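You operate a simulated robot arm through the tools that you are given. There is no shell and no other tool. Be economical: measure what you need, move in short steps, check, and stop when the job is done.

The job below is to be done with a simulated robot arm. You get a single attempt, and the scene is never put back.

TASK
Put one scoop of powder in the dish drawer, shut it and start the wash.
Fine: scoop back on the worktop where it lay; shut the powder flap, then the drawer; no powder spilt; it ends running, drawer shut.

The check looks at the end state, three seconds after you hand in, the way a careful person would. Anything else that was tipped, shoved, dropped, spilled or broken makes it a failure.

THE ROBOT
A 6-joint arm with a two-finger gripper, hanging from a carriage that runs on a gantry, over the field with the corners [-0.226, -2], [1.154, -2], [1.154, 0.1], [-0.226, 0.1] (x, y) and turns from -262 to 426 degrees about z. Base frame: it is fixed where the carriage stands at the start and does not move with it; the origin is on the floor, on the carriage's upright axis, x ahead of it, y to its left, z up. Lengths are in m, angles in degrees, forces in N, time in s.
With the tool pointing down near the work surface it reaches from about 0.1 to 0.52 m from the robot's upright axis, wherever it stands. Its first joint turns from -166.0 to 166.0 degrees. Places, roughly: dish drawer [0.7, -0.4, 0.6]; dish powder tub (16x16x8 cm) [0.5, 0, 0.9]; powder flap [0.5, -0.3, 0.7]; wash start key [0.9, -0.5, 0.7]. Payload 2.45 kg.
The TCP is the grasp point between the finger pads, 0.026 m short of the fingertips. In the tool frame z runs along the fingers and y along their closing line. Largest opening 0.096 m; the body of the gripper starts 0.069 m behind the TCP.
Orientation is told as [roll, pitch, yaw] about the base's x, y, z axes, in that order, counted from this pose: with the fingers straight down and closing along the base's y, the tool's x points along the base's -x, its y along +y and its z along -z.

THE INTERFACE
- The arm moves only by the tool play_rows. Its argument "deltas" is a list of rows, each a list of 3 entries, a list of its own where there are three numbers: the shift along the base's x, y, z in m, then the turn, a rotation vector about the base's x, y, z in degrees, then the opening, from 0 (shut) to 1 (fully open). In form: [[[tx, ty, tz], [ax, ay, az], grip], ...]. A call has 1 to 10 rows; each row is the pose to reach, as a shift and turn from the pose commanded when the call began. A row lasts 0.2 s, in which the tool goes at most 0.05 m and 8.6 degrees; a call with a longer step from one row to the next is refused whole, and so is a gripper value outside its range. Where a pose cannot be reached the arm comes as near as it can. A force on the tool above 40 N (or 10 N above the force at the start of the call, whichever is more), or a blocked arm, ends the call early, and 0.2 s more pass. The fingers move at their own pace and stop on an object; they squeeze with about 27 N. The grip force told is the motor's: it shows also when the fingers shut on nothing. Time passes only in rows, and 0.2 s behind the last, so rows that repeat a pose let the fingers close. The reply holds the time, the measured pose of the TCP, the force on the tool along the base axes, the opening and the grip force, in the units named above and with some noise, with the torque about the TCP (base axes, N m) and any sound that the robot's microphone picked up.
- Cameras (640 x 400 px; columns grow to the right, rows downward): "scene" is now at [0.27, -0.0146, 1.7755]; the picture's right is [-0.30, -0.95, 0.00], its down [-0.89, 0.28, -0.36] and it looks along [0.35, -0.11, -0.93] (base axes); focal length 249 px, centre (320, 200). "wrist" rides on the gripper at [0.082, 0.003, -0.098] in the tool frame; the picture's right is [-0.04, 1.00, 0.00], its down [-0.73, -0.03, -0.68] and it looks along [-0.68, -0.03, 0.73] (tool axes); focal length 256 px, centre (320, 200).
- get_image(camera): a new picture of that camera. The clock stands still meanwhile.
- lift_body(by): slides the trunk up (or, below 0, down) by that many m; the arm and the scene camera ride with it, the base frame stays. It gives what a move gives, with no picture.
- steer(legs): drives the robot by 1 to 6 legs, each [ahead, left, turn to the left] in m, m and degrees, along the robot's own axes; the way and the turn of a leg run together, so that a leg with both is an arc; at most 1.5 m and 180 degrees a leg. The arm and the cameras ride along, it lands a little off, and it stops where it bumps. It keeps to its track: a leg is cut to what the track allows. It gives what a move gives.
- aim_head(pan, tilt): turns the head with the scene camera to pan (to the left, within 155 degrees either way) and tilt (down, from -29 to 69), counted from straight ahead of the robot. It gives what a move gives.
- point_at(camera, pixels): for up to 12 pixels [column, row] of the newest picture of that camera ("zoom" is the newest enlarged one), the place [x, y, z] in the base frame of the surface seen there, good to about 0.002 m, but the place of the scene camera against the robot may be out by one fixed shift of up to 0.025 m in any direction. The clock stands still meanwhile.
- zoom(camera, box): a new picture of the part [left, top, right, bottom] of that camera's present view, enlarged. The clock stands still meanwhile.
- close_job(): hands the job in; it is judged then, once.

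Keep the steps short. Do not move on a guess: measure, check each grasp and each placing, and mend mistakes. In all there are 80 turns and 48 pictures (those below and enlarged ones count). Leave the gripper open and the arm clear of the work at the hand-in unless told otherwise, and finish with a single line.

The tools are called after "Call:" as name(argument=value, ...) on one line, values as JSON. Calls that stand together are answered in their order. play_rows: Moves the arm, as the interface text tells. Its arguments: {"type":"object","properties":{"deltas":{"type":"array","items":{"type":"array"}}},"required":["deltas"]} The other tools are called the same way: lift_body (by) slides the trunk up or down; steer (legs) drives the base; aim_head (pan, tilt) turns the head that bears the scene camera; get_image (camera) takes a picture; point_at (camera, pixels) gives the place of the surface under pixels of a picture; zoom (camera, box) takes an enlarged picture of a part of a camera's view; close_job () hands the job in.

At the start:

```text
time: 0.0
position: [0.3869, -0.2751, 0.9991]
tcp_rot: [0.1, 0.0, 0.0]
wrist_force: [-0.1, -0.7, 0.7]
ft_torque: [-0.02, -0.01, 0.03]
grip_width: 0.0958
gripper_force: 0.0
trunk travel left (down, up): [-0.525, 0.077]
robot x, y, heading: [0.0008, 0.0009, -0.2]
head pan, tilt: [-17.6, 68.8]
```

scene: 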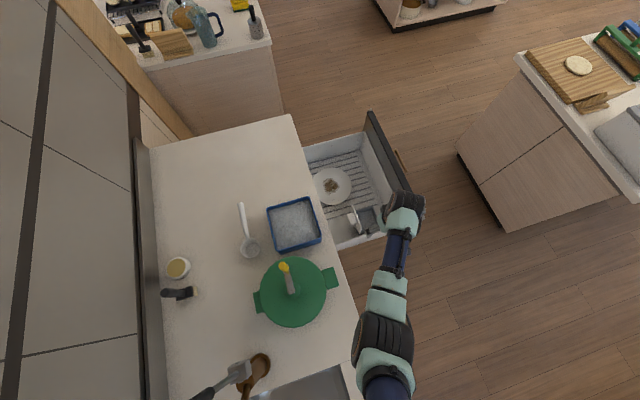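
wrist: 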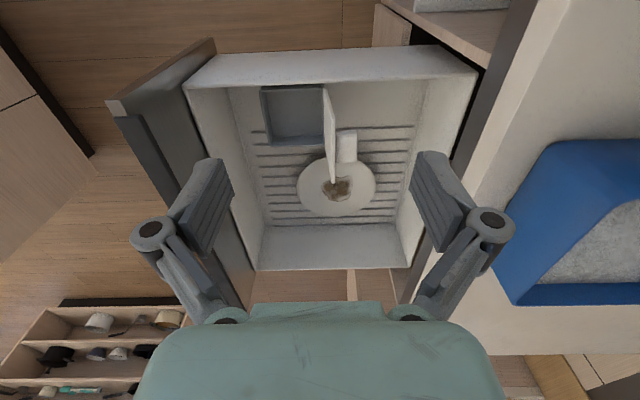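

I see the scoop near (247,235), the powder tub near (294,224), and the open drawer with its flap up near (355,218). I'll enlarge both areas next.

Call:
zoom(camera="scene", box=[220, 180, 340, 270])

Call:
zoom(camera="wrist", box=[180, 40, 480, 240])

Call:
point_at(camera="wrist", pixels=[[295, 105], [262, 88], [320, 88], [330, 140], [333, 180], [325, 88], [346, 145], [270, 145], [322, 145], [330, 60], [180, 120], [300, 240]])

Call:
point_at(camera="scene", pixels=[[249, 249], [241, 206], [243, 222], [246, 235], [294, 224], [267, 208], [309, 197], [321, 240], [278, 252], [258, 220], [393, 155], [300, 262]])

```text
4.44 times, centred on (280, 225) of scene
```

zoom: 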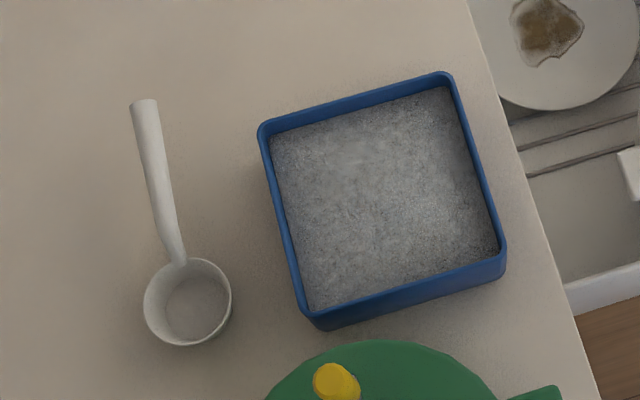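

```text
2.00 times, centred on (330, 140) of wrist
```

zoom: 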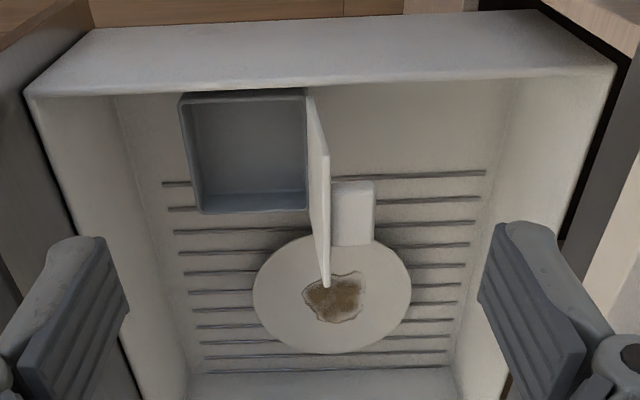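

```text
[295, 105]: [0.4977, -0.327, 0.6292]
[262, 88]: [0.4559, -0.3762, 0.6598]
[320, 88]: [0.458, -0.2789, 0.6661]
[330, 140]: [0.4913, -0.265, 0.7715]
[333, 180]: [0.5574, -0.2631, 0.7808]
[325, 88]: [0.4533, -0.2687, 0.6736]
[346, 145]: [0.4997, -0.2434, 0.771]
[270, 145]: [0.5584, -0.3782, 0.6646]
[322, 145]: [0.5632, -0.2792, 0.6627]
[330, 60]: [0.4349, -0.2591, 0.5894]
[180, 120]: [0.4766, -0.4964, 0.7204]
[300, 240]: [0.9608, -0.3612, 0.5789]
```

```text
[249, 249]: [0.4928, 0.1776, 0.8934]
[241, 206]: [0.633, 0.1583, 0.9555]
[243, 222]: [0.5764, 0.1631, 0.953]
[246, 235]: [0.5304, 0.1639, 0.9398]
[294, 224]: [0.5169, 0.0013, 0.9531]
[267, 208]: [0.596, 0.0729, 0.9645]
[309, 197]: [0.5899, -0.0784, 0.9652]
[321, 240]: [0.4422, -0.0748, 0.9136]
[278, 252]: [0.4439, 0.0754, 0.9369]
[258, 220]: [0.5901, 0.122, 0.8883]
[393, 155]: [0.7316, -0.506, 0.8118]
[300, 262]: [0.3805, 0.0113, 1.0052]
```

The scoop lies with its handle along +x, the worktop is at z≈0.89, and the powder is at about 0.95. Next I'll enlarge the drawer, looking for its front panel and the key.

Call:
zoom(camera="scene", box=[290, 100, 440, 260])

Call:
steer(legs=[[0.22, 0, 0]])

```text
2.50 times, centred on (365, 180) of scene
```

zoom: 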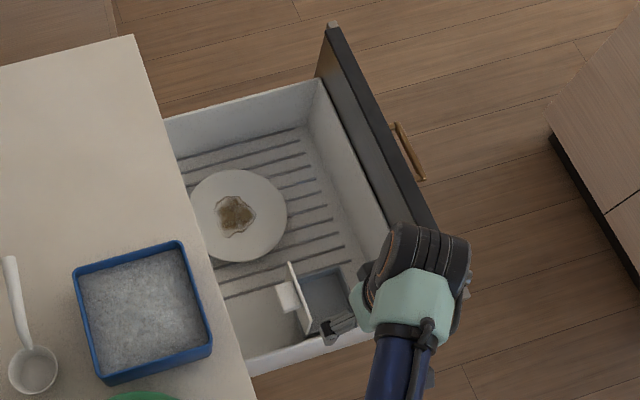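

```text
time: 1.7
position: [0.6055, -0.2752, 1.0008]
tcp_rot: [0.0, 0.0, 0.1]
wrist_force: [0.2, 0.5, -0.5]
ft_torque: [-0.01, 0.03, 0.02]
grip_width: 0.0962
gripper_force: 0.1
trunk travel left (down, up): [-0.525, 0.077]
robot x, y, heading: [0.2126, -0.0005, -0.1]
head pan, tilt: [-17.6, 68.8]
```

The drawer front is clear of the robot now. The base is at x≈0.21. Next I'll raise the tool to 1.12 and swing it toward the scoop handle at about (0.6, 0.16).

Call:
play_rows(deltas=[[[0, 0, 0.04], [0, 0, 0], 1], [[0, 0.02, 0.08], [0, 0, 0], 1], [[0, 0.06, 0.1], [0, 0, 0], 1], [[0, 0.105, 0.1], [0, 0, 0], 1], [[0, 0.15, 0.1], [0, 0, 0], 1], [[0, 0.195, 0.1], [0, 0, 0], 1], [[0, 0.24, 0.1], [0, 0, 0], 1], [[0, 0.285, 0.1], [0, 0, 0], 1], [[0, 0.33, 0.1], [0, 0, 0], 1], [[0, 0.375, 0.1], [0, 0, 0], 1]])

Call:
get_image(camera="wrist")

Call:
get_image(camera="scene")

```text
time: 3.9
position: [0.6051, 0.099, 1.1007]
tcp_rot: [0.0, 0.1, 0.0]
wrist_force: [0.5, 0.1, -0.6]
ft_torque: [0.01, 0.04, -0.02]
grip_width: 0.0959
gripper_force: 0.1
trunk travel left (down, up): [-0.525, 0.077]
robot x, y, heading: [0.2236, 0.0012, 0.1]
head pan, tilt: [-17.6, 68.8]
```

```text
42 pictures are left
```

wrist: 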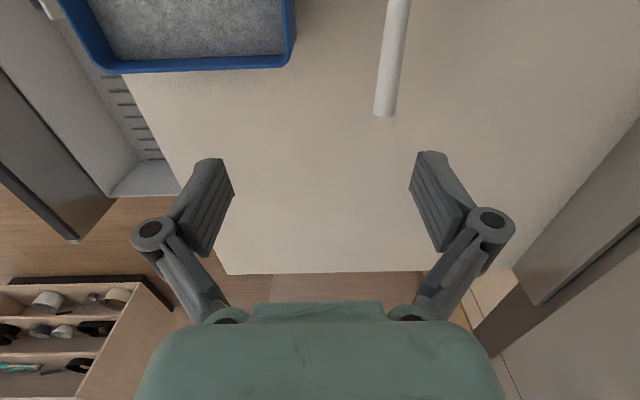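

```text
41 pictures are left
```

scene: 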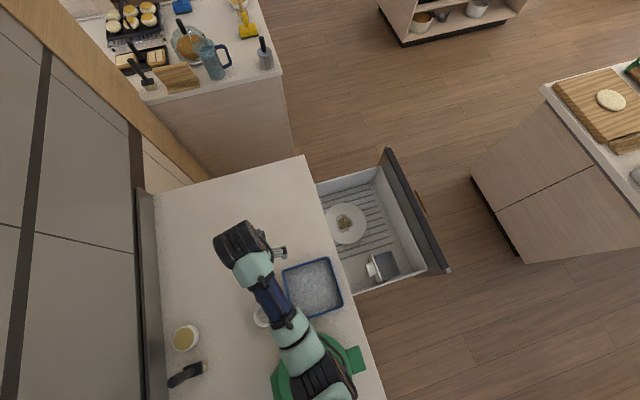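

The handle end is visible in the wrist view near (385,110). I'll measure points along it.

Call:
point_at(camera="wrist", pixels=[[386, 105], [390, 70], [393, 40], [397, 8], [380, 60], [402, 60], [340, 130], [200, 64], [288, 45], [200, 30], [290, 10]])

Call:
point_at(camera="scene", pixels=[[284, 268], [330, 260], [310, 285], [342, 305]])

```text
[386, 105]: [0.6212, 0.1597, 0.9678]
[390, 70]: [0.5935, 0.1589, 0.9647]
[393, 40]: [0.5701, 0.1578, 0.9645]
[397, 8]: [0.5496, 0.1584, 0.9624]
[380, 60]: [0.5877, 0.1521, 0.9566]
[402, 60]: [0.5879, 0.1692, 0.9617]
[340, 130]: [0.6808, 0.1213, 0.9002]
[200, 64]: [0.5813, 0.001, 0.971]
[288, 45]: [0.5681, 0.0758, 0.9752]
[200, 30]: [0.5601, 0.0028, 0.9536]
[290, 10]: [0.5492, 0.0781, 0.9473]
```

```text
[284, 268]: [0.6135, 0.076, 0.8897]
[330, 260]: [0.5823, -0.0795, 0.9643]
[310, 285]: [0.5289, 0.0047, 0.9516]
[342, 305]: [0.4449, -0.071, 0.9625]
```

The handle top is at z≈0.965 and y≈0.159, and its end is near x≈0.627. I'll move back along -x so the wrist camera sees the cup and the tub.

Call:
play_rows(deltas=[[[-0.03, 0, 0.02], [0, 0, 0], 1], [[-0.07, 0, 0.04], [0, 0, 0], 1], [[-0.1, 0, 0.05], [0, 0, 0], 1]])

Call:
get_image(camera="wrist")

```text
time: 4.7
position: [0.5122, 0.0995, 1.0912]
tcp_rot: [0.1, -0.4, 0.0]
wrist_force: [0.5, -0.3, 1.1]
ft_torque: [-0.01, 0.02, 0.01]
grip_width: 0.0961
gripper_force: 0.1
out of reach, approached as far as the arm can: row 1, 2, 3
trunk travel left (down, up): [-0.525, 0.077]
robot x, y, heading: [0.2196, 0.0007, 0.1]
head pan, tilt: [-17.6, 68.8]
```

```text
40 pictures are left
```

wrist: 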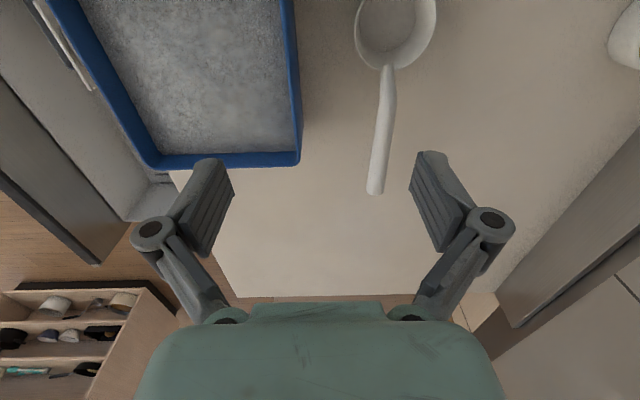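

The cup is now at (395,30) and the tub corner at (300,160). I'll measure the cup, the handle and the tub.

Call:
point_at(camera="wrist", pixels=[[375, 190], [380, 150], [386, 100], [388, 75], [390, 67], [357, 35], [434, 30], [392, 30], [297, 150], [163, 162], [200, 80], [290, 20]])

Call:
zoom(camera="wrist", box=[280, 0, 480, 200])

```text
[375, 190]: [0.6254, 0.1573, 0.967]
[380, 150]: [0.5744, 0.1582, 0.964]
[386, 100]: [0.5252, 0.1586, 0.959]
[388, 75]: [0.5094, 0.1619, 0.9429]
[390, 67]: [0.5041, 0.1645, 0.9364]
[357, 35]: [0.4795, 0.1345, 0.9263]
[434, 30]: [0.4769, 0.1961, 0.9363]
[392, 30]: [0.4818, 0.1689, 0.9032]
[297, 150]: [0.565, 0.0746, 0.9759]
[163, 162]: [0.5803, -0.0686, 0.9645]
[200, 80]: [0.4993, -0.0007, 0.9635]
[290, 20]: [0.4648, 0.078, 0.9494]
```

```text
2.00 times, centred on (380, 100) of wrist
```

zoom: 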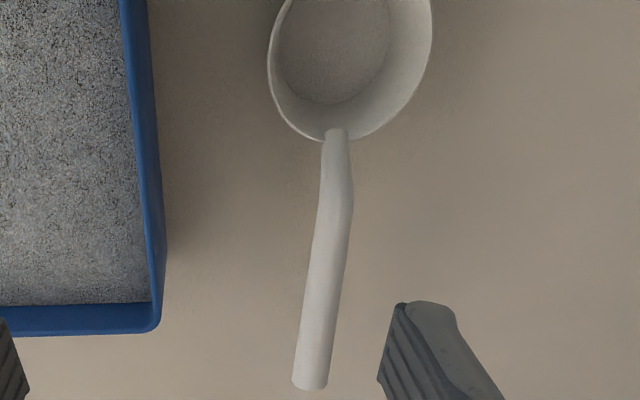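

I read the cup centre at about (0.474, 0.166), with its rim at z 0.936. The handle is straight from x 0.525 to 0.628, with its axis at z≈0.958. I'll move above x=0.597, y=0.158, stop there, and check the pose.

Call:
play_rows(deltas=[[[0.03, 0.02, -0.02], [0, 0, 0], 1], [[0.06, 0.04, -0.05], [0, 0, 0], 1], [[0.092, 0.059, -0.08], [0, 0, 0], 1], [[0.092, 0.059, -0.1], [0, 0, 0], 1]])

```text
time: 5.7
position: [0.6048, 0.1594, 0.9901]
tcp_rot: [0.0, -0.2, -0.1]
wrist_force: [-0.1, -0.2, 0.2]
ft_torque: [0.02, 0.01, 0.0]
grip_width: 0.096
gripper_force: 0.0
trunk travel left (down, up): [-0.525, 0.077]
robot x, y, heading: [0.2187, 0.0027, -0.0]
head pan, tilt: [-17.6, 68.8]
```

The tool is at (0.605, 0.159, 0.990). I'll lower it 0.032 with a small shift in x, then close on the handle.

Call:
play_rows(deltas=[[[-0.005, -0.001, -0.016], [0, 0, 0], 1], [[-0.005, -0.001, -0.032], [0, 0, 0], 1], [[-0.005, -0.001, -0.032], [0, 0, 0], 0.5], [[-0.005, -0.001, -0.032], [0, 0, 0], 0], [[-0.005, -0.001, -0.032], [0, 0, 0], 0], [[-0.005, -0.001, -0.032], [0, 0, 0], 0], [[-0.005, -0.001, -0.032], [0, 0, 0], 0]])

Call:
get_image(camera="wrist")

```text
time: 7.3
position: [0.5988, 0.1583, 0.9591]
tcp_rot: [0.1, 0.0, 0.1]
wrist_force: [0.0, 0.1, 0.1]
ft_torque: [-0.01, -0.1, 0.01]
grip_width: 0.0158
gripper_force: 27.5
trunk travel left (down, up): [-0.525, 0.077]
robot x, y, heading: [0.2173, 0.0005, -0.0]
head pan, tilt: [-17.6, 68.8]
```

```text
38 pictures are left
```

wrist: 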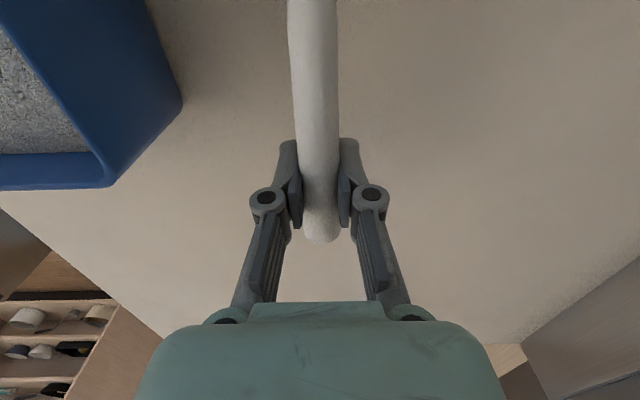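

The handle is held: width 0.0158, force 27 N. The home TCP is (0.599, 0.158, 0.959). I'll lift straight up, then move across over the tub with a slight shift along +x, away from the pot.

Call:
play_rows(deltas=[[[0, 0, 0.03], [0, 0, 0], 0], [[0, 0, 0.07], [0, 0, 0], 0], [[0.01, 0, 0.11], [0, 0, 0], 0], [[0.03, -0.03, 0.12], [0, 0, 0], 0], [[0.04, -0.07, 0.12], [0, 0, 0], 0], [[0.04, -0.11, 0.12], [0, 0, 0], 0], [[0.04, -0.145, 0.12], [0, 0, 0], 0], [[0.04, -0.167, 0.12], [0, 0, 0], 0], [[0.04, -0.167, 0.12], [0, 0, 0], 0]])

Call:
get_image(camera="wrist")

Call:
zoom(camera="scene", box=[220, 200, 400, 360])

```text
time: 9.3
position: [0.6397, -0.008, 1.0795]
tcp_rot: [0.0, 0.0, 0.1]
wrist_force: [0.1, -0.1, 0.5]
ft_torque: [0.01, 0.0, 0.03]
grip_width: 0.0
gripper_force: 27.3
trunk travel left (down, up): [-0.525, 0.077]
robot x, y, heading: [0.219, 0.0023, -0.1]
head pan, tilt: [-17.6, 68.8]
```

```text
37 pictures are left
```

wrist: 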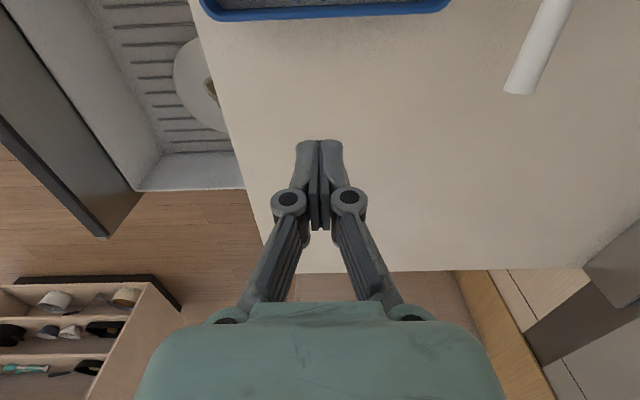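

```text
2.50 times, centred on (310, 280) of scene
```

zoom: 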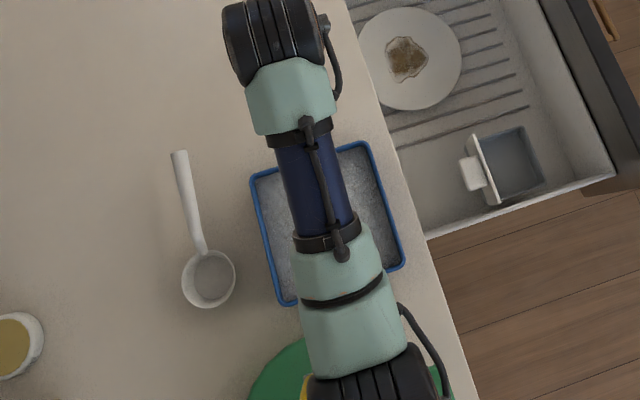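

The scoop slipped out on the way up: the opening now reads 0, and the handle is still on the worktop at (535,50). I'll measure where it lies now.

Call:
point_at(camera="wrist", pixels=[[518, 88], [530, 60], [543, 30], [552, 8], [300, 14], [300, 18], [440, 8], [400, 150]])

Call:
play_rows(deltas=[[[0, 0.04, 0], [0, 0, 0], 0.5], [[-0.03, 0.08, 0], [0, 0, 0], 1], [[-0.07, 0.1, 0], [0, 0, 0], 1], [[-0.1, 0.13, 0.01], [0, 0, 0], 1], [[-0.12, 0.15, 0.01], [0, 0, 0], 1]])

Call:
get_image(camera="wrist")

```text
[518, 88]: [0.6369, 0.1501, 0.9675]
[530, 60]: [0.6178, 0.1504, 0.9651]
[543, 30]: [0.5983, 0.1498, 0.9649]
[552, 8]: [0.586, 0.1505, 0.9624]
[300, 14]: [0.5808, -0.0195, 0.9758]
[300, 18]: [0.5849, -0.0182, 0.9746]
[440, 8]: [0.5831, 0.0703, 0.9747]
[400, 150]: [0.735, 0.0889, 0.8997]
```

```text
time: 10.5
position: [0.5198, 0.1427, 1.0895]
tcp_rot: [0.0, 0.0, 0.0]
wrist_force: [-0.1, 0.0, 0.0]
ft_torque: [-0.03, 0.04, 0.02]
grip_width: 0.0962
gripper_force: 0.0
trunk travel left (down, up): [-0.525, 0.077]
robot x, y, heading: [0.2182, -0.0047, 0.1]
head pan, tilt: [-17.6, 68.8]
```

```text
35 pictures are left
```

wrist: 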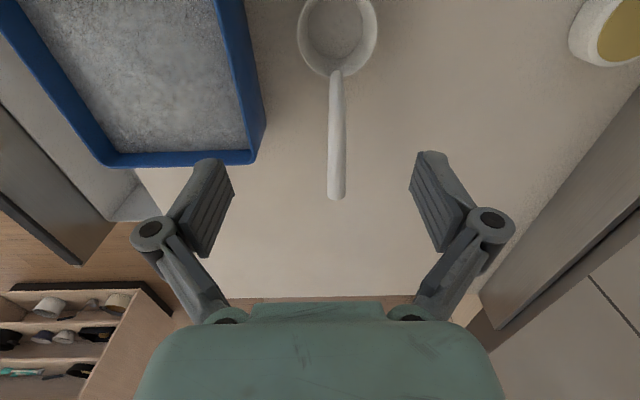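

The scoop shifted about 1 cm: the handle end is now at x≈0.640 and y≈0.150. I'll re-measure it before gripping closer to the cup and a bit lower.

Call:
point_at(camera="wrist", pixels=[[337, 192], [337, 150], [337, 110], [337, 85], [336, 72], [300, 30], [376, 30], [337, 35], [328, 150], [346, 150], [250, 155], [180, 80]])

```text
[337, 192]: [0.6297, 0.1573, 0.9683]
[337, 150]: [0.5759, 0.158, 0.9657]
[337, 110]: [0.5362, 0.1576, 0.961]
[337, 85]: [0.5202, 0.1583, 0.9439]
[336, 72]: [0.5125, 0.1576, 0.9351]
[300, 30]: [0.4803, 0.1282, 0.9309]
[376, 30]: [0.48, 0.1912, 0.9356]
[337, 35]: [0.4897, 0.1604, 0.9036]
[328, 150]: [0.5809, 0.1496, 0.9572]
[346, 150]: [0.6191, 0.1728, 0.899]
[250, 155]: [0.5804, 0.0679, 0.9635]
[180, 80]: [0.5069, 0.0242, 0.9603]
```

The handle axis is at y≈0.158 and the cup centre at about (0.481, 0.160). I'll descend to (0.577, 0.158, 0.951) and grip.

Call:
play_rows(deltas=[[[0.03, 0.008, -0.02], [0, 0, 0], 1], [[0.057, 0.0155, -0.05], [0, 0, 0], 1], [[0.057, 0.0155, -0.09], [0, 0, 0], 1], [[0.057, 0.0155, -0.12], [0, 0, 0], 1], [[0.057, 0.0155, -0.139], [0, 0, 0], 1], [[0.057, 0.0155, -0.139], [0, 0, 0], 0.4], [[0.057, 0.0155, -0.139], [0, 0, 0], 0], [[0.057, 0.0155, -0.139], [0, 0, 0], 0], [[0.057, 0.0155, -0.139], [0, 0, 0], 0], [[0.057, 0.0155, -0.139], [0, 0, 0], 0]])

Call:
play_rows(deltas=[[[0, 0, 0.005], [0, 0, 0], 0], [[0, 0, 0.01], [0, 0, 0], 0], [[0, 0, 0.02], [0, 0, 0], 0], [[0, 0, 0.03], [0, 0, 0], 0], [[0, 0, 0.03], [0, 0, 0], 0]])

Call:
get_image(camera="wrist")

```text
time: 12.7
position: [0.577, 0.1572, 0.9508]
tcp_rot: [0.0, 0.1, 0.0]
wrist_force: [0.8, 0.8, -0.7]
ft_torque: [-0.01, -0.09, 0.01]
grip_width: 0.0155
gripper_force: 27.1
trunk travel left (down, up): [-0.525, 0.077]
robot x, y, heading: [0.2209, -0.003, -0.2]
head pan, tilt: [-17.6, 68.8]
```

```text
time: 13.9
position: [0.5769, 0.1566, 0.9794]
tcp_rot: [0.1, 0.0, 0.0]
wrist_force: [1.0, -0.1, -1.4]
ft_torque: [0.02, -0.09, -0.02]
grip_width: 0.0155
gripper_force: 27.0
trunk travel left (down, up): [-0.525, 0.077]
robot x, y, heading: [0.2213, 0.0028, -0.0]
head pan, tilt: [-17.6, 68.8]
```

```text
34 pictures are left
```

wrist: 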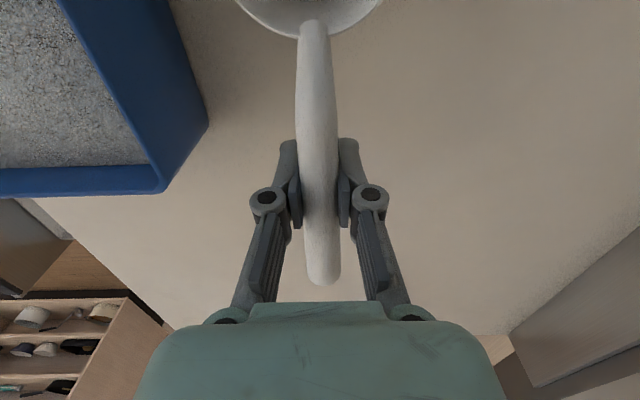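

The grip is holding at 0.0155 after a 3 cm lift. I'll check that the handle and cup rose with it.

Call:
point_at(camera="wrist", pixels=[[322, 275], [319, 200], [317, 100], [313, 50], [311, 30], [245, 8], [375, 10], [300, 37]])

```text
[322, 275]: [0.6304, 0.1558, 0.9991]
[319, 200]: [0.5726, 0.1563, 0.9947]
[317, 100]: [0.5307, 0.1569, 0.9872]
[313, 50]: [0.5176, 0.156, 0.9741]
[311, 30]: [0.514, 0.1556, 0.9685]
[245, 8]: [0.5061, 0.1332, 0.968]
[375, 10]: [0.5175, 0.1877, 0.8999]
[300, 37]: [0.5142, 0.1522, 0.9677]
```

The whole scoop came up level. I'll lift more slowly to about 1.07, then move across over the tub.

Call:
play_rows(deltas=[[[0, 0, 0.015], [0, 0, 0], 0], [[0, 0, 0.035], [0, 0, 0], 0], [[0.005, 0, 0.055], [0, 0, 0], 0], [[0.01, 0, 0.075], [0, 0, 0], 0], [[0.013, -0.01, 0.085], [0, 0, 0], 0], [[0.013, -0.03, 0.085], [0, 0, 0], 0], [[0.013, -0.055, 0.085], [0, 0, 0], 0], [[0.013, -0.08, 0.085], [0, 0, 0], 0], [[0.013, -0.105, 0.085], [0, 0, 0], 0], [[0.013, -0.12, 0.085], [0, 0, 0], 0]])

Call:
play_rows(deltas=[[[0, -0.015, 0], [0, 0, 0], 0], [[0, -0.03, 0], [0, 0, 0], 0], [[0, -0.038, 0], [0, 0, 0], 0], [[0, -0.038, 0], [0, 0, 0], 0]])

Call:
get_image(camera="wrist")

```text
time: 16.1
position: [0.5888, 0.0375, 1.0652]
tcp_rot: [0.0, 0.0, 0.0]
wrist_force: [-0.1, 0.7, -1.2]
ft_torque: [0.0, -0.12, -0.04]
grip_width: 0.0153
gripper_force: 26.6
trunk travel left (down, up): [-0.525, 0.077]
robot x, y, heading: [0.2174, -0.0028, 0.1]
head pan, tilt: [-17.6, 68.8]
```

```text
time: 17.1
position: [0.5893, -0.0008, 1.0652]
tcp_rot: [0.0, 0.0, 0.1]
wrist_force: [-0.2, 0.6, -1.2]
ft_torque: [-0.02, -0.06, 0.01]
grip_width: 0.0157
gripper_force: 27.3
trunk travel left (down, up): [-0.525, 0.077]
robot x, y, heading: [0.2186, -0.0006, -0.1]
head pan, tilt: [-17.6, 68.8]
```

```text
33 pictures are left
```

wrist: 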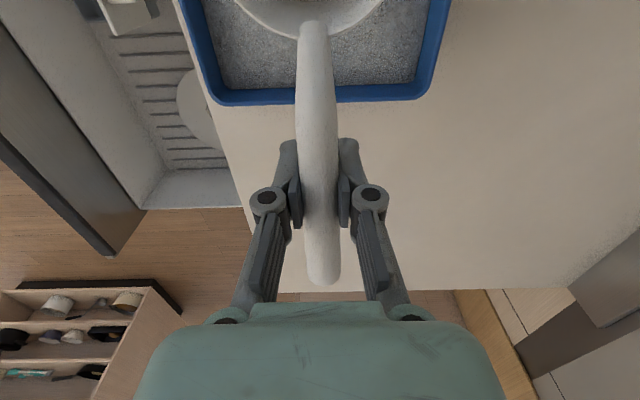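

The scoop is held and centred over the tub. I'll tilt it 25° with the mouth forward and check it before dipping.

Call:
play_rows(deltas=[[[0, 0, 0], [0, -6, 0], 0], [[0, 0, 0], [0, -12, 0], 0], [[0, 0, 0], [0, -18, 0], 0], [[-0.005, 0, 0], [0, -25, 0], 0], [[-0.015, 0, 0], [0, -25, 0], 0], [[-0.015, 0, 0], [0, -25, 0], 0]])

Call:
get_image(camera="wrist")

```text
time: 18.5
position: [0.5735, -0.0013, 1.0649]
tcp_rot: [0.0, -25.0, 0.0]
wrist_force: [-0.1, 0.2, -0.5]
ft_torque: [0.0, -0.05, 0.02]
grip_width: 0.0156
gripper_force: 27.4
trunk travel left (down, up): [-0.525, 0.077]
robot x, y, heading: [0.2195, 0.0021, -0.1]
head pan, tilt: [-17.6, 68.8]
```

```text
32 pictures are left
```

wrist: 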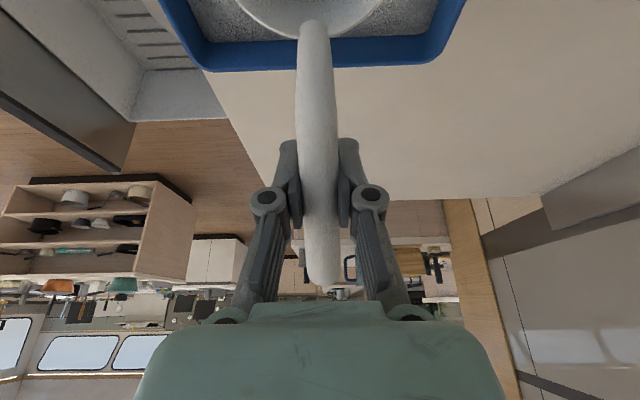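

The tilt is right: 25°, still firmly gripped. I'll lower into the powder to TCP z≈1.012, watching the force.

Call:
play_rows(deltas=[[[0, 0, -0.015], [0, 0, 0], 0], [[-0.001, 0, -0.03], [0, 0, 0], 0], [[-0.002, 0, -0.042], [0, 0, 0], 0], [[-0.003, 0, -0.053], [0, 0, 0], 0], [[-0.003, 0, -0.053], [0, 0, 0], 0]])

Call:
get_image(camera="wrist")

```text
time: 19.7
position: [0.5707, -0.0011, 1.0124]
tcp_rot: [0.0, -25.0, 0.1]
wrist_force: [0.8, 0.2, -1.2]
ft_torque: [0.02, -0.07, 0.0]
grip_width: 0.0155
gripper_force: 27.3
trunk travel left (down, up): [-0.525, 0.077]
robot x, y, heading: [0.2188, 0.0023, 0.0]
head pan, tilt: [-17.6, 68.8]
```

```text
31 pictures are left
```

wrist: 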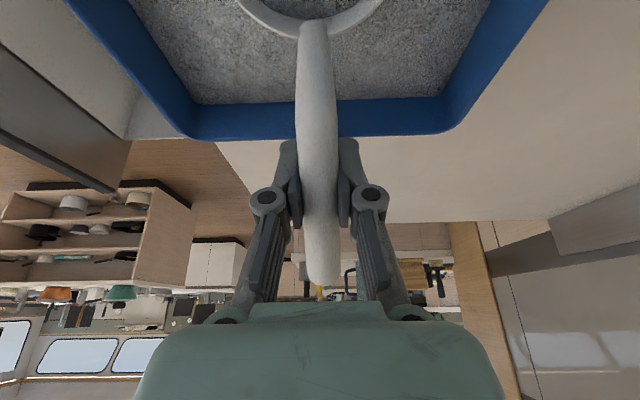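

Powder is already flowing into the cup and the force is small. I'll sweep forward 15 mm, dip 5 mm more, then level while rising.

Call:
play_rows(deltas=[[[-0.008, 0, 0], [0, 0, 0], 0], [[-0.016, 0, -0.002], [0, 0, 0], 0], [[-0.018, 0, -0.007], [0, 0, 0], 0], [[-0.018, 0, -0.007], [0, 4, 0], 0], [[-0.016, 0, -0.005], [0, 9, 0], 0], [[-0.01, 0, 0], [0, 14, 0], 0], [[-0.005, 0, 0.01], [0, 19, 0], 0], [[0, 0, 0.02], [0, 25, 0], 0], [[0, 0, 0.035], [0, 25, 0], 0], [[0, 0, 0.035], [0, 25, 0], 0]])

Call:
get_image(camera="wrist")

```text
time: 21.9
position: [0.571, -0.001, 1.048]
tcp_rot: [-0.1, 0.0, 0.0]
wrist_force: [-0.9, 1.2, -1.3]
ft_torque: [-0.01, -0.11, 0.02]
grip_width: 0.0157
gripper_force: 27.3
trunk travel left (down, up): [-0.525, 0.077]
robot x, y, heading: [0.2206, -0.0003, -0.1]
head pan, tilt: [-17.6, 68.8]
```

```text
30 pictures are left
```

wrist: 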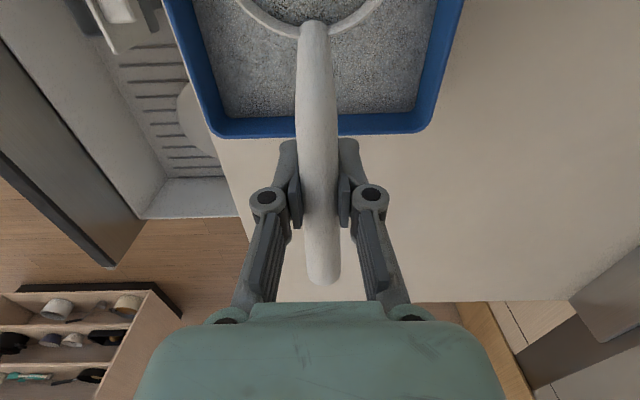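

The cup is out and level. I'll check how full it is.

Call:
zoom(camera="wrist", box=[220, 0, 400, 80])

Call:
point_at(camera="wrist", pixels=[[270, 8], [340, 8], [300, 15], [290, 5], [300, 35], [250, 60], [360, 60]])

Call:
zoom(camera="scene", box=[220, 200, 400, 360])

```text
3.56 times, centred on (310, 40) of wrist
```

zoom: 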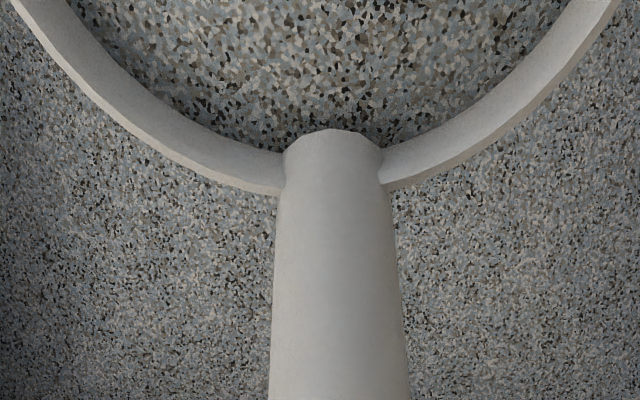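

```text
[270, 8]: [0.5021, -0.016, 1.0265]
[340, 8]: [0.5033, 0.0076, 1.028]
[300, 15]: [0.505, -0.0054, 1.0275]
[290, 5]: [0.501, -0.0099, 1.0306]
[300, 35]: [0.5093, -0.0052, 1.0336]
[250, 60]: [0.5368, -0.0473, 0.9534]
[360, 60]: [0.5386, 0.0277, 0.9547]
```

```text
2.50 times, centred on (310, 280) of scene
```

zoom: 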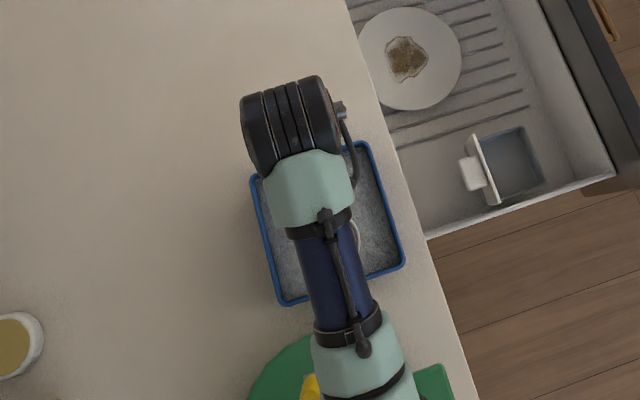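

The cup is full: powder at z 1.027 against the rim at 1.034. I'll raise it a little, move along +x, then drive the carriage in -y so the cup passes over to the drawer, well above the flap.

Call:
play_rows(deltas=[[[0.005, 0, 0.01], [0, 0, 0], 0], [[0.015, 0, 0.02], [0, 0, 0], 0], [[0.03, 0, 0.027], [0, 0, 0], 0], [[0.045, 0, 0.027], [0, 0, 0], 0], [[0.06, 0, 0.027], [0, 0, 0], 0], [[0.065, 0, 0.027], [0, 0, 0], 0], [[0.065, 0, 0.027], [0, 0, 0], 0]])

Call:
steer(legs=[[0, -0.1, 0], [0, -0.228, 0]])

Call:
get_image(camera="wrist")

Call:
get_image(camera="scene")

```text
time: 23.5
position: [0.6367, -0.0011, 1.0741]
tcp_rot: [0.0, -0.1, 0.0]
wrist_force: [0.0, 0.0, -1.8]
ft_torque: [0.0, -0.1, -0.03]
grip_width: 0.0158
gripper_force: 25.9
trunk travel left (down, up): [-0.525, 0.077]
robot x, y, heading: [0.2191, 0.0023, -0.1]
head pan, tilt: [-17.6, 68.8]
```

```text
time: 26.0
position: [0.6371, -0.3297, 1.073]
tcp_rot: [0.0, 0.0, 0.0]
wrist_force: [-0.5, -0.2, -2.0]
ft_torque: [0.02, -0.15, -0.04]
grip_width: 0.0159
gripper_force: 27.4
trunk travel left (down, up): [-0.525, 0.077]
robot x, y, heading: [0.2207, -0.328, 0.1]
head pan, tilt: [-17.6, 68.8]
```

```text
27 pictures are left
```

wrist: 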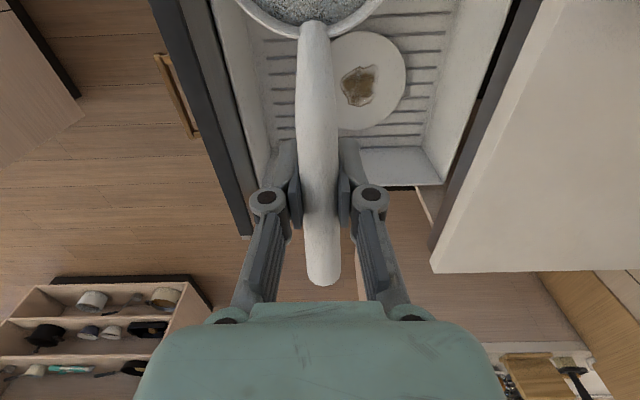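

```text
26 pictures are left
```

scene: 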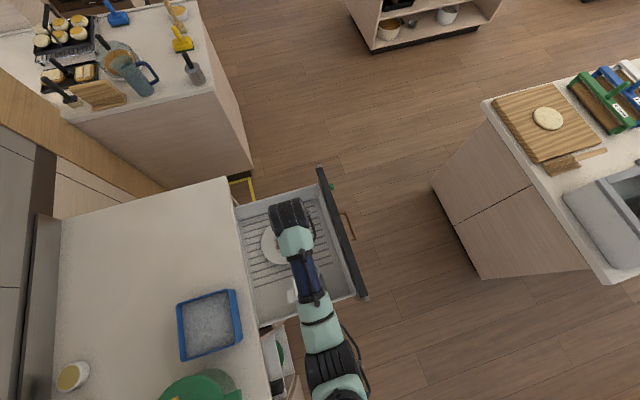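

The scoop is still full and held. In the scene view there is a green mark at (333,186) on the drawer front, probably the start key. I'll measure the drawer geometry.

Call:
zoom(camera="scene", box=[220, 160, 380, 360])

Call:
point_at(camera="scene", pixels=[[333, 186], [322, 175], [360, 290], [290, 314], [340, 300], [255, 325], [292, 296], [355, 260], [240, 210], [347, 222]])

```text
2.00 times, centred on (300, 260) of scene
```

zoom: 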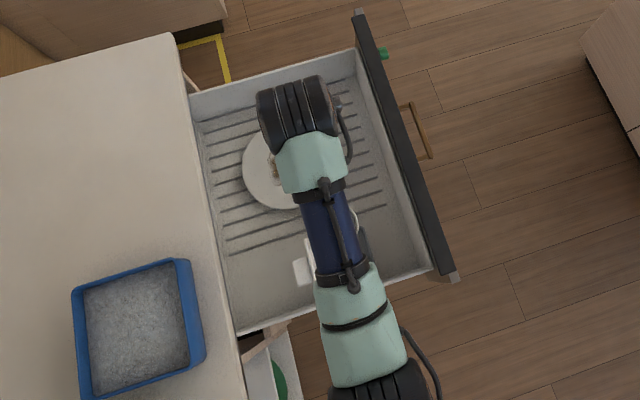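

```text
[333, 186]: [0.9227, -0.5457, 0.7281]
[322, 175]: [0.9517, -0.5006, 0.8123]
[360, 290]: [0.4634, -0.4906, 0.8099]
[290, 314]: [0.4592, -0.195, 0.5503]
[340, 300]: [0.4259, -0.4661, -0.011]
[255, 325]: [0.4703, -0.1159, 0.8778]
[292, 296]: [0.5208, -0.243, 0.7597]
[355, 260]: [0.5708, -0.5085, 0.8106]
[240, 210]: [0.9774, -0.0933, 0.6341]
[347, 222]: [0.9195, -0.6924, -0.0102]
```

The green key is on the front face at about (0.92, -0.55, 0.73), and the panel top is at about 0.82. Before lowering the body I'll check the white item at the bottom of the picture near (280,370).

Call:
point_at(camera="scene", pixels=[[280, 345], [272, 375], [292, 375], [300, 390], [285, 325], [310, 350]])

Call:
lift_body(by=-0.17)

Call:
get_image(camera="scene")

```text
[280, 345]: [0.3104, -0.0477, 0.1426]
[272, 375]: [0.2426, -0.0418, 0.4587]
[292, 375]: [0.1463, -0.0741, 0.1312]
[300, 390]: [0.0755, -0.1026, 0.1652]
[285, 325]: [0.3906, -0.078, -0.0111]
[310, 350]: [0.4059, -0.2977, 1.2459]
```

```text
time: 27.9
position: [0.6374, -0.3292, 0.9039]
tcp_rot: [0.1, 0.0, -0.1]
wrist_force: [0.6, 0.4, -1.7]
ft_torque: [0.02, -0.1, 0.03]
grip_width: 0.0158
gripper_force: 26.8
trunk travel left (down, up): [-0.355, 0.247]
robot x, y, heading: [0.2196, -0.3278, 0.3]
head pan, tilt: [-17.6, 68.8]
```

```text
24 pictures are left
```

scene: 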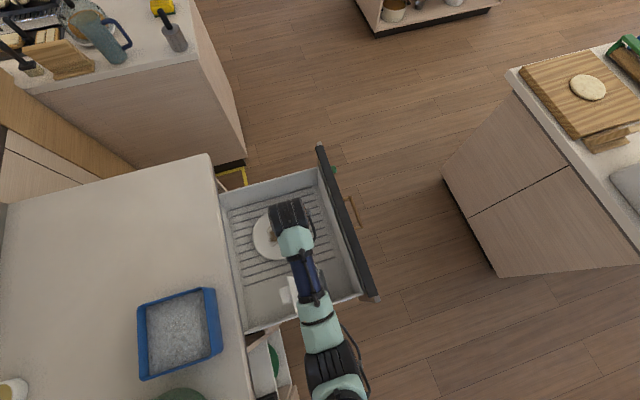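

Only open shelves lie behind the counter front, so that's clear. I'll bring the level cup down over the compartment, to TCP about (0.626, -0.329, 0.745).

Call:
play_rows(deltas=[[[0, 0, -0.02], [0, 0, 0], 0], [[-0.003, 0, -0.04], [0, 0, 0], 0], [[-0.006, 0, -0.06], [0, 0, 0], 0], [[-0.009, 0, -0.08], [0, 0, 0], 0], [[-0.011, 0, -0.1], [0, 0, 0], 0], [[-0.011, 0, -0.12], [0, 0, 0], 0], [[-0.011, 0, -0.14], [0, 0, 0], 0], [[-0.011, 0, -0.15], [0, 0, 0], 0], [[-0.011, 0, -0.157], [0, 0, 0], 0], [[-0.011, 0, -0.157], [0, 0, 0], 0]])

Call:
get_image(camera="wrist")

Call:
zoom(camera="scene", box=[220, 230, 380, 350])

```text
time: 30.1
position: [0.626, -0.33, 0.7476]
tcp_rot: [0.0, 0.0, 0.0]
wrist_force: [-0.2, -0.5, -2.1]
ft_torque: [0.03, -0.13, -0.01]
grip_width: 0.0158
gripper_force: 26.9
trunk travel left (down, up): [-0.355, 0.247]
robot x, y, heading: [0.2149, -0.3274, -0.2]
head pan, tilt: [-17.6, 68.8]
```

```text
23 pictures are left
```

wrist: 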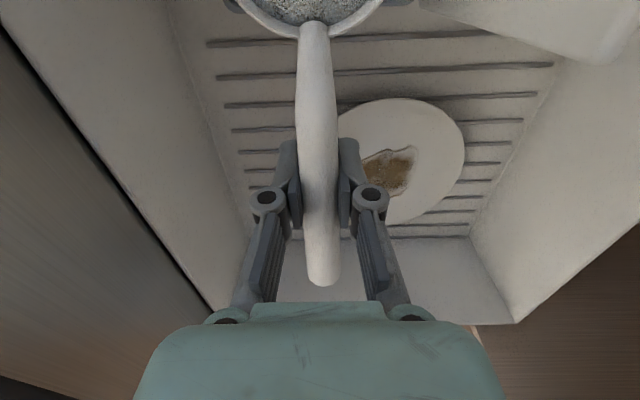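

```text
3.33 times, centred on (300, 290) of scene
```

zoom: 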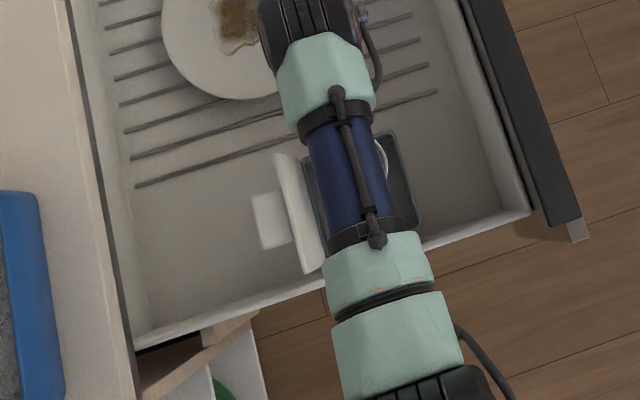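

Everything is clear and the cup sits over the compartment. I'll start pouring: tilt to 45° with the lip kept at about (0.503, -0.328, 0.705).

Call:
play_rows(deltas=[[[-0.003, 0.001, 0], [0, -7.5, 0], 0], [[-0.005, 0.001, 0.004], [0, -15, 0], 0], [[-0.012, 0.001, 0.019], [0, -22.5, 0], 0], [[-0.021, 0.001, 0.033], [0, -30, 0], 0], [[-0.032, 0.001, 0.046], [0, -37.5, 0], 0], [[-0.044, 0.001, 0.0564], [0, -45, 0], 0], [[-0.044, 0.001, 0.0564], [0, -45, 0], 0]])

Call:
zoom(camera="scene", box=[220, 230, 380, 350])

```text
time: 31.7
position: [0.5819, -0.3284, 0.8042]
tcp_rot: [0.1, -45.2, 0.0]
wrist_force: [-0.6, -0.2, -0.9]
ft_torque: [0.02, -0.06, 0.02]
grip_width: 0.0156
gripper_force: 26.8
trunk travel left (down, up): [-0.355, 0.247]
robot x, y, heading: [0.2208, -0.3282, -0.1]
head pan, tilt: [-17.6, 68.8]
```

```text
3.33 times, centred on (300, 290) of scene
```

zoom: 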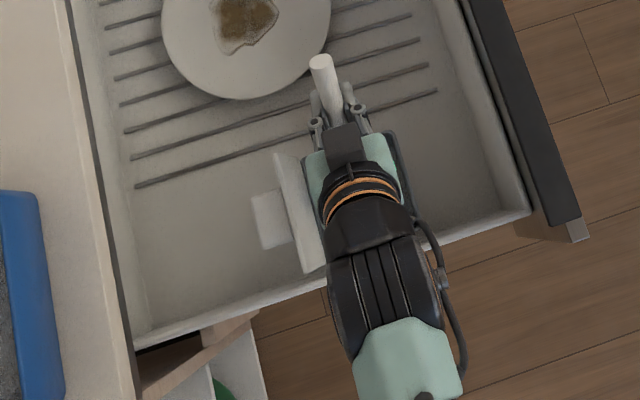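

About half the powder has poured: the force dropped from 2.0 to about 0.9 N. Further tilting brings the wrist near the robot axis, so I need the base further back. I'll alternate small base steps back with equal arm steps forward, keeping the lip over the compartment.

Call:
play_rows(deltas=[[[0.01, 0, 0], [0, 0, 0], 0], [[0.02, 0, 0], [0, 0, 0], 0]])

Call:
steer(legs=[[-0.045, 0, 0]])

Call:
play_rows(deltas=[[[0.012, 0, 0], [0, 0, 0], 0], [[0.03, 0, 0], [0, 0, 0], 0], [[0.045, 0, 0], [0, 0, 0], 0]])

Call:
steer(legs=[[-0.045, 0, 0]])

Call:
play_rows(deltas=[[[0.012, 0, 0], [0, 0, 0], 0], [[0.03, 0, 0], [0, 0, 0], 0], [[0.045, 0, 0], [0, 0, 0], 0]])

```text
time: 32.3
position: [0.6028, -0.3292, 0.8026]
tcp_rot: [0.0, -45.0, 0.0]
wrist_force: [1.0, 0.3, -0.6]
ft_torque: [0.0, -0.06, 0.0]
grip_width: 0.0155
gripper_force: 27.1
trunk travel left (down, up): [-0.355, 0.247]
robot x, y, heading: [0.2199, -0.3266, -0.2]
head pan, tilt: [-17.6, 68.8]
```

```text
time: 33.2
position: [0.556, -0.3298, 0.8033]
tcp_rot: [0.0, -45.0, 0.0]
wrist_force: [-0.7, 0.1, -1.8]
ft_torque: [0.0, -0.06, -0.02]
grip_width: 0.0158
gripper_force: 27.2
trunk travel left (down, up): [-0.355, 0.247]
robot x, y, heading: [0.1715, -0.3284, -0.2]
head pan, tilt: [-17.6, 68.8]
```

```text
time: 34.0
position: [0.6014, -0.3287, 0.8021]
tcp_rot: [0.1, -45.0, -0.1]
wrist_force: [-0.1, -0.5, -0.8]
ft_torque: [0.01, -0.08, 0.01]
grip_width: 0.0158
gripper_force: 26.4
trunk travel left (down, up): [-0.355, 0.247]
robot x, y, heading: [0.1763, -0.3299, -0.1]
head pan, tilt: [-17.6, 68.8]
```

```text
time: 34.9
position: [0.5569, -0.3274, 0.8011]
tcp_rot: [0.0, -45.0, -0.1]
wrist_force: [0.0, 0.5, -1.8]
ft_torque: [-0.03, -0.03, 0.01]
grip_width: 0.0159
gripper_force: 26.8
trunk travel left (down, up): [-0.355, 0.247]
robot x, y, heading: [0.1315, -0.328, 0.0]
head pan, tilt: [-17.6, 68.8]
```

```text
time: 35.7
position: [0.6039, -0.3274, 0.8021]
tcp_rot: [0.0, -44.9, 0.1]
wrist_force: [0.9, 0.6, -1.3]
ft_torque: [0.0, -0.02, 0.0]
grip_width: 0.0156
gripper_force: 26.9
trunk travel left (down, up): [-0.355, 0.247]
robot x, y, heading: [0.1312, -0.3267, -0.1]
head pan, tilt: [-17.6, 68.8]
```

That works well. Two or three more cycles will bring the base close to x≈0.

Call:
steer(legs=[[-0.045, 0, 0]])

Call:
play_rows(deltas=[[[0.012, 0, 0], [0, 0, 0], 0], [[0.03, 0, 0], [0, 0, 0], 0], [[0.045, 0, 0], [0, 0, 0], 0]])

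Call:
steer(legs=[[-0.045, 0, 0]])

Call:
play_rows(deltas=[[[0.012, 0, 0], [0, 0, 0], 0], [[0.025, 0, 0], [0, 0, 0], 0]])

Call:
get_image(camera="wrist")

```text
time: 36.6
position: [0.5579, -0.3277, 0.803]
tcp_rot: [0.0, -45.1, 0.1]
wrist_force: [0.5, 0.0, -1.2]
ft_torque: [-0.03, -0.06, -0.03]
grip_width: 0.0156
gripper_force: 26.9
trunk travel left (down, up): [-0.355, 0.247]
robot x, y, heading: [0.0837, -0.3284, -0.0]
head pan, tilt: [-17.6, 68.8]
```

```text
time: 37.4
position: [0.6026, -0.329, 0.8015]
tcp_rot: [0.0, -45.0, 0.0]
wrist_force: [0.9, -0.4, -0.5]
ft_torque: [0.02, -0.05, -0.02]
grip_width: 0.0159
gripper_force: 27.0
trunk travel left (down, up): [-0.355, 0.247]
robot x, y, heading: [0.0849, -0.3268, -0.0]
head pan, tilt: [-17.6, 68.8]
```

```text
time: 38.3
position: [0.557, -0.3284, 0.8011]
tcp_rot: [0.0, -44.9, 0.0]
wrist_force: [-0.1, -0.2, -1.7]
ft_torque: [0.01, -0.02, 0.02]
grip_width: 0.0157
gripper_force: 27.0
trunk travel left (down, up): [-0.355, 0.247]
robot x, y, heading: [0.0385, -0.3324, -0.1]
head pan, tilt: [-17.6, 68.8]
```

```text
time: 38.9
position: [0.5831, -0.3283, 0.8027]
tcp_rot: [0.0, -44.9, 0.1]
wrist_force: [-0.3, 0.1, -0.9]
ft_torque: [0.0, -0.04, -0.03]
grip_width: 0.016
gripper_force: 26.8
trunk travel left (down, up): [-0.355, 0.247]
robot x, y, heading: [0.0418, -0.3251, -0.0]
head pan, tilt: [-17.6, 68.8]
```

```text
20 pictures are left
```

wrist: 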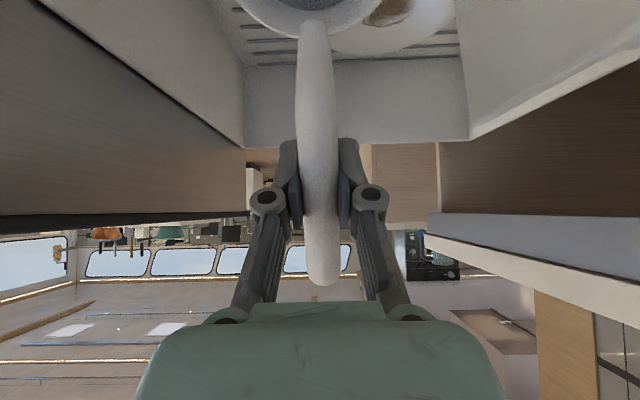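

The powder has left the back part of the cup. I'll continue the pour from 45° to 97°.

Call:
play_rows(deltas=[[[-0.015, 0, 0.011], [0, -7.5, 0], 0], [[-0.03, 0, 0.018], [0, -15, 0], 0], [[-0.045, 0, 0.024], [0, -22.5, 0], 0], [[-0.061, 0, 0.028], [0, -30, 0], 0], [[-0.078, 0, 0.029], [0, -37.5, 0], 0], [[-0.0945, 0, 0.028], [0, -45, 0], 0], [[-0.111, 0, 0.025], [0, -52.5, 0], 0], [[-0.111, 0, 0.025], [0, -52.5, 0], 0]])

Call:
get_image(camera="scene")

```text
time: 40.7
position: [0.4725, -0.3277, 0.8269]
tcp_rot: [-179.9, -82.6, 179.8]
wrist_force: [0.2, 1.0, -1.1]
ft_torque: [-0.01, 0.05, -0.03]
grip_width: 0.0155
gripper_force: 26.9
trunk travel left (down, up): [-0.355, 0.247]
robot x, y, heading: [0.0391, -0.3272, 0.1]
head pan, tilt: [-17.6, 68.8]
```

```text
19 pictures are left
```

scene: 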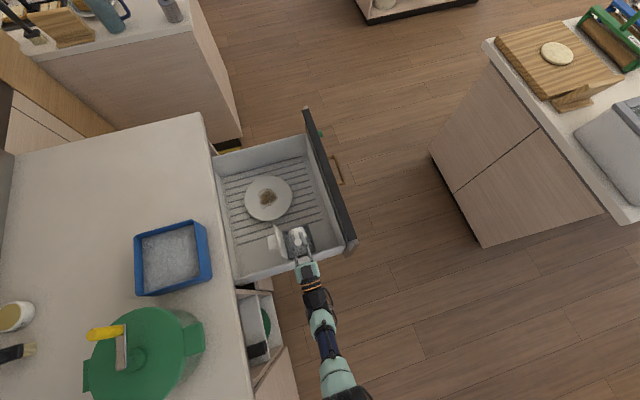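

The drawer floor looks clean. I'll complete the tilt to about 127° to empty the cup.

Call:
play_rows(deltas=[[[-0.0165, 0, -0.004], [0, -7.5, 0], 0], [[-0.0315, 0, -0.011], [0, -15, 0], 0], [[-0.0455, 0, -0.02], [0, -22.5, 0], 0], [[-0.0575, 0, -0.031], [0, -30, 0], 0], [[-0.0575, 0, -0.031], [0, -30, 0], 0], [[-0.0575, 0, -0.031], [0, -30, 0], 0]])

Call:
zoom(camera="scene", box=[230, 190, 370, 300])

```text
time: 42.1
position: [0.4409, -0.3302, 1.0151]
tcp_rot: [180.1, -58.0, 179.9]
wrist_force: [-0.9, 0.3, -0.6]
ft_torque: [0.0, 0.08, 0.02]
grip_width: 0.0154
gripper_force: 26.9
out of reach, approached as far as the arm can: row 1, 2, 3, 4, 5, 6
trunk travel left (down, up): [-0.355, 0.247]
robot x, y, heading: [0.038, -0.3319, 0.1]
head pan, tilt: [-17.6, 68.8]
```

```text
3.64 times, centred on (300, 245) of scene
```

zoom: 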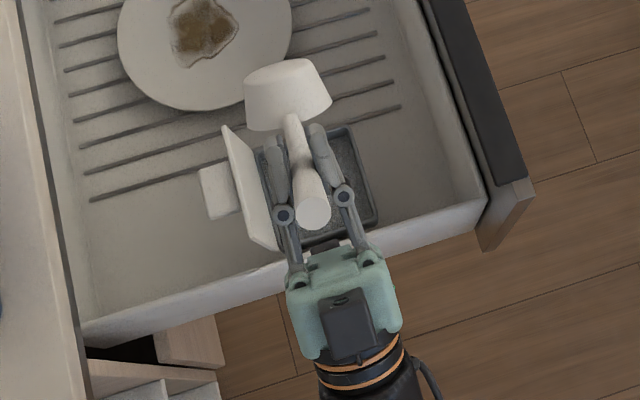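

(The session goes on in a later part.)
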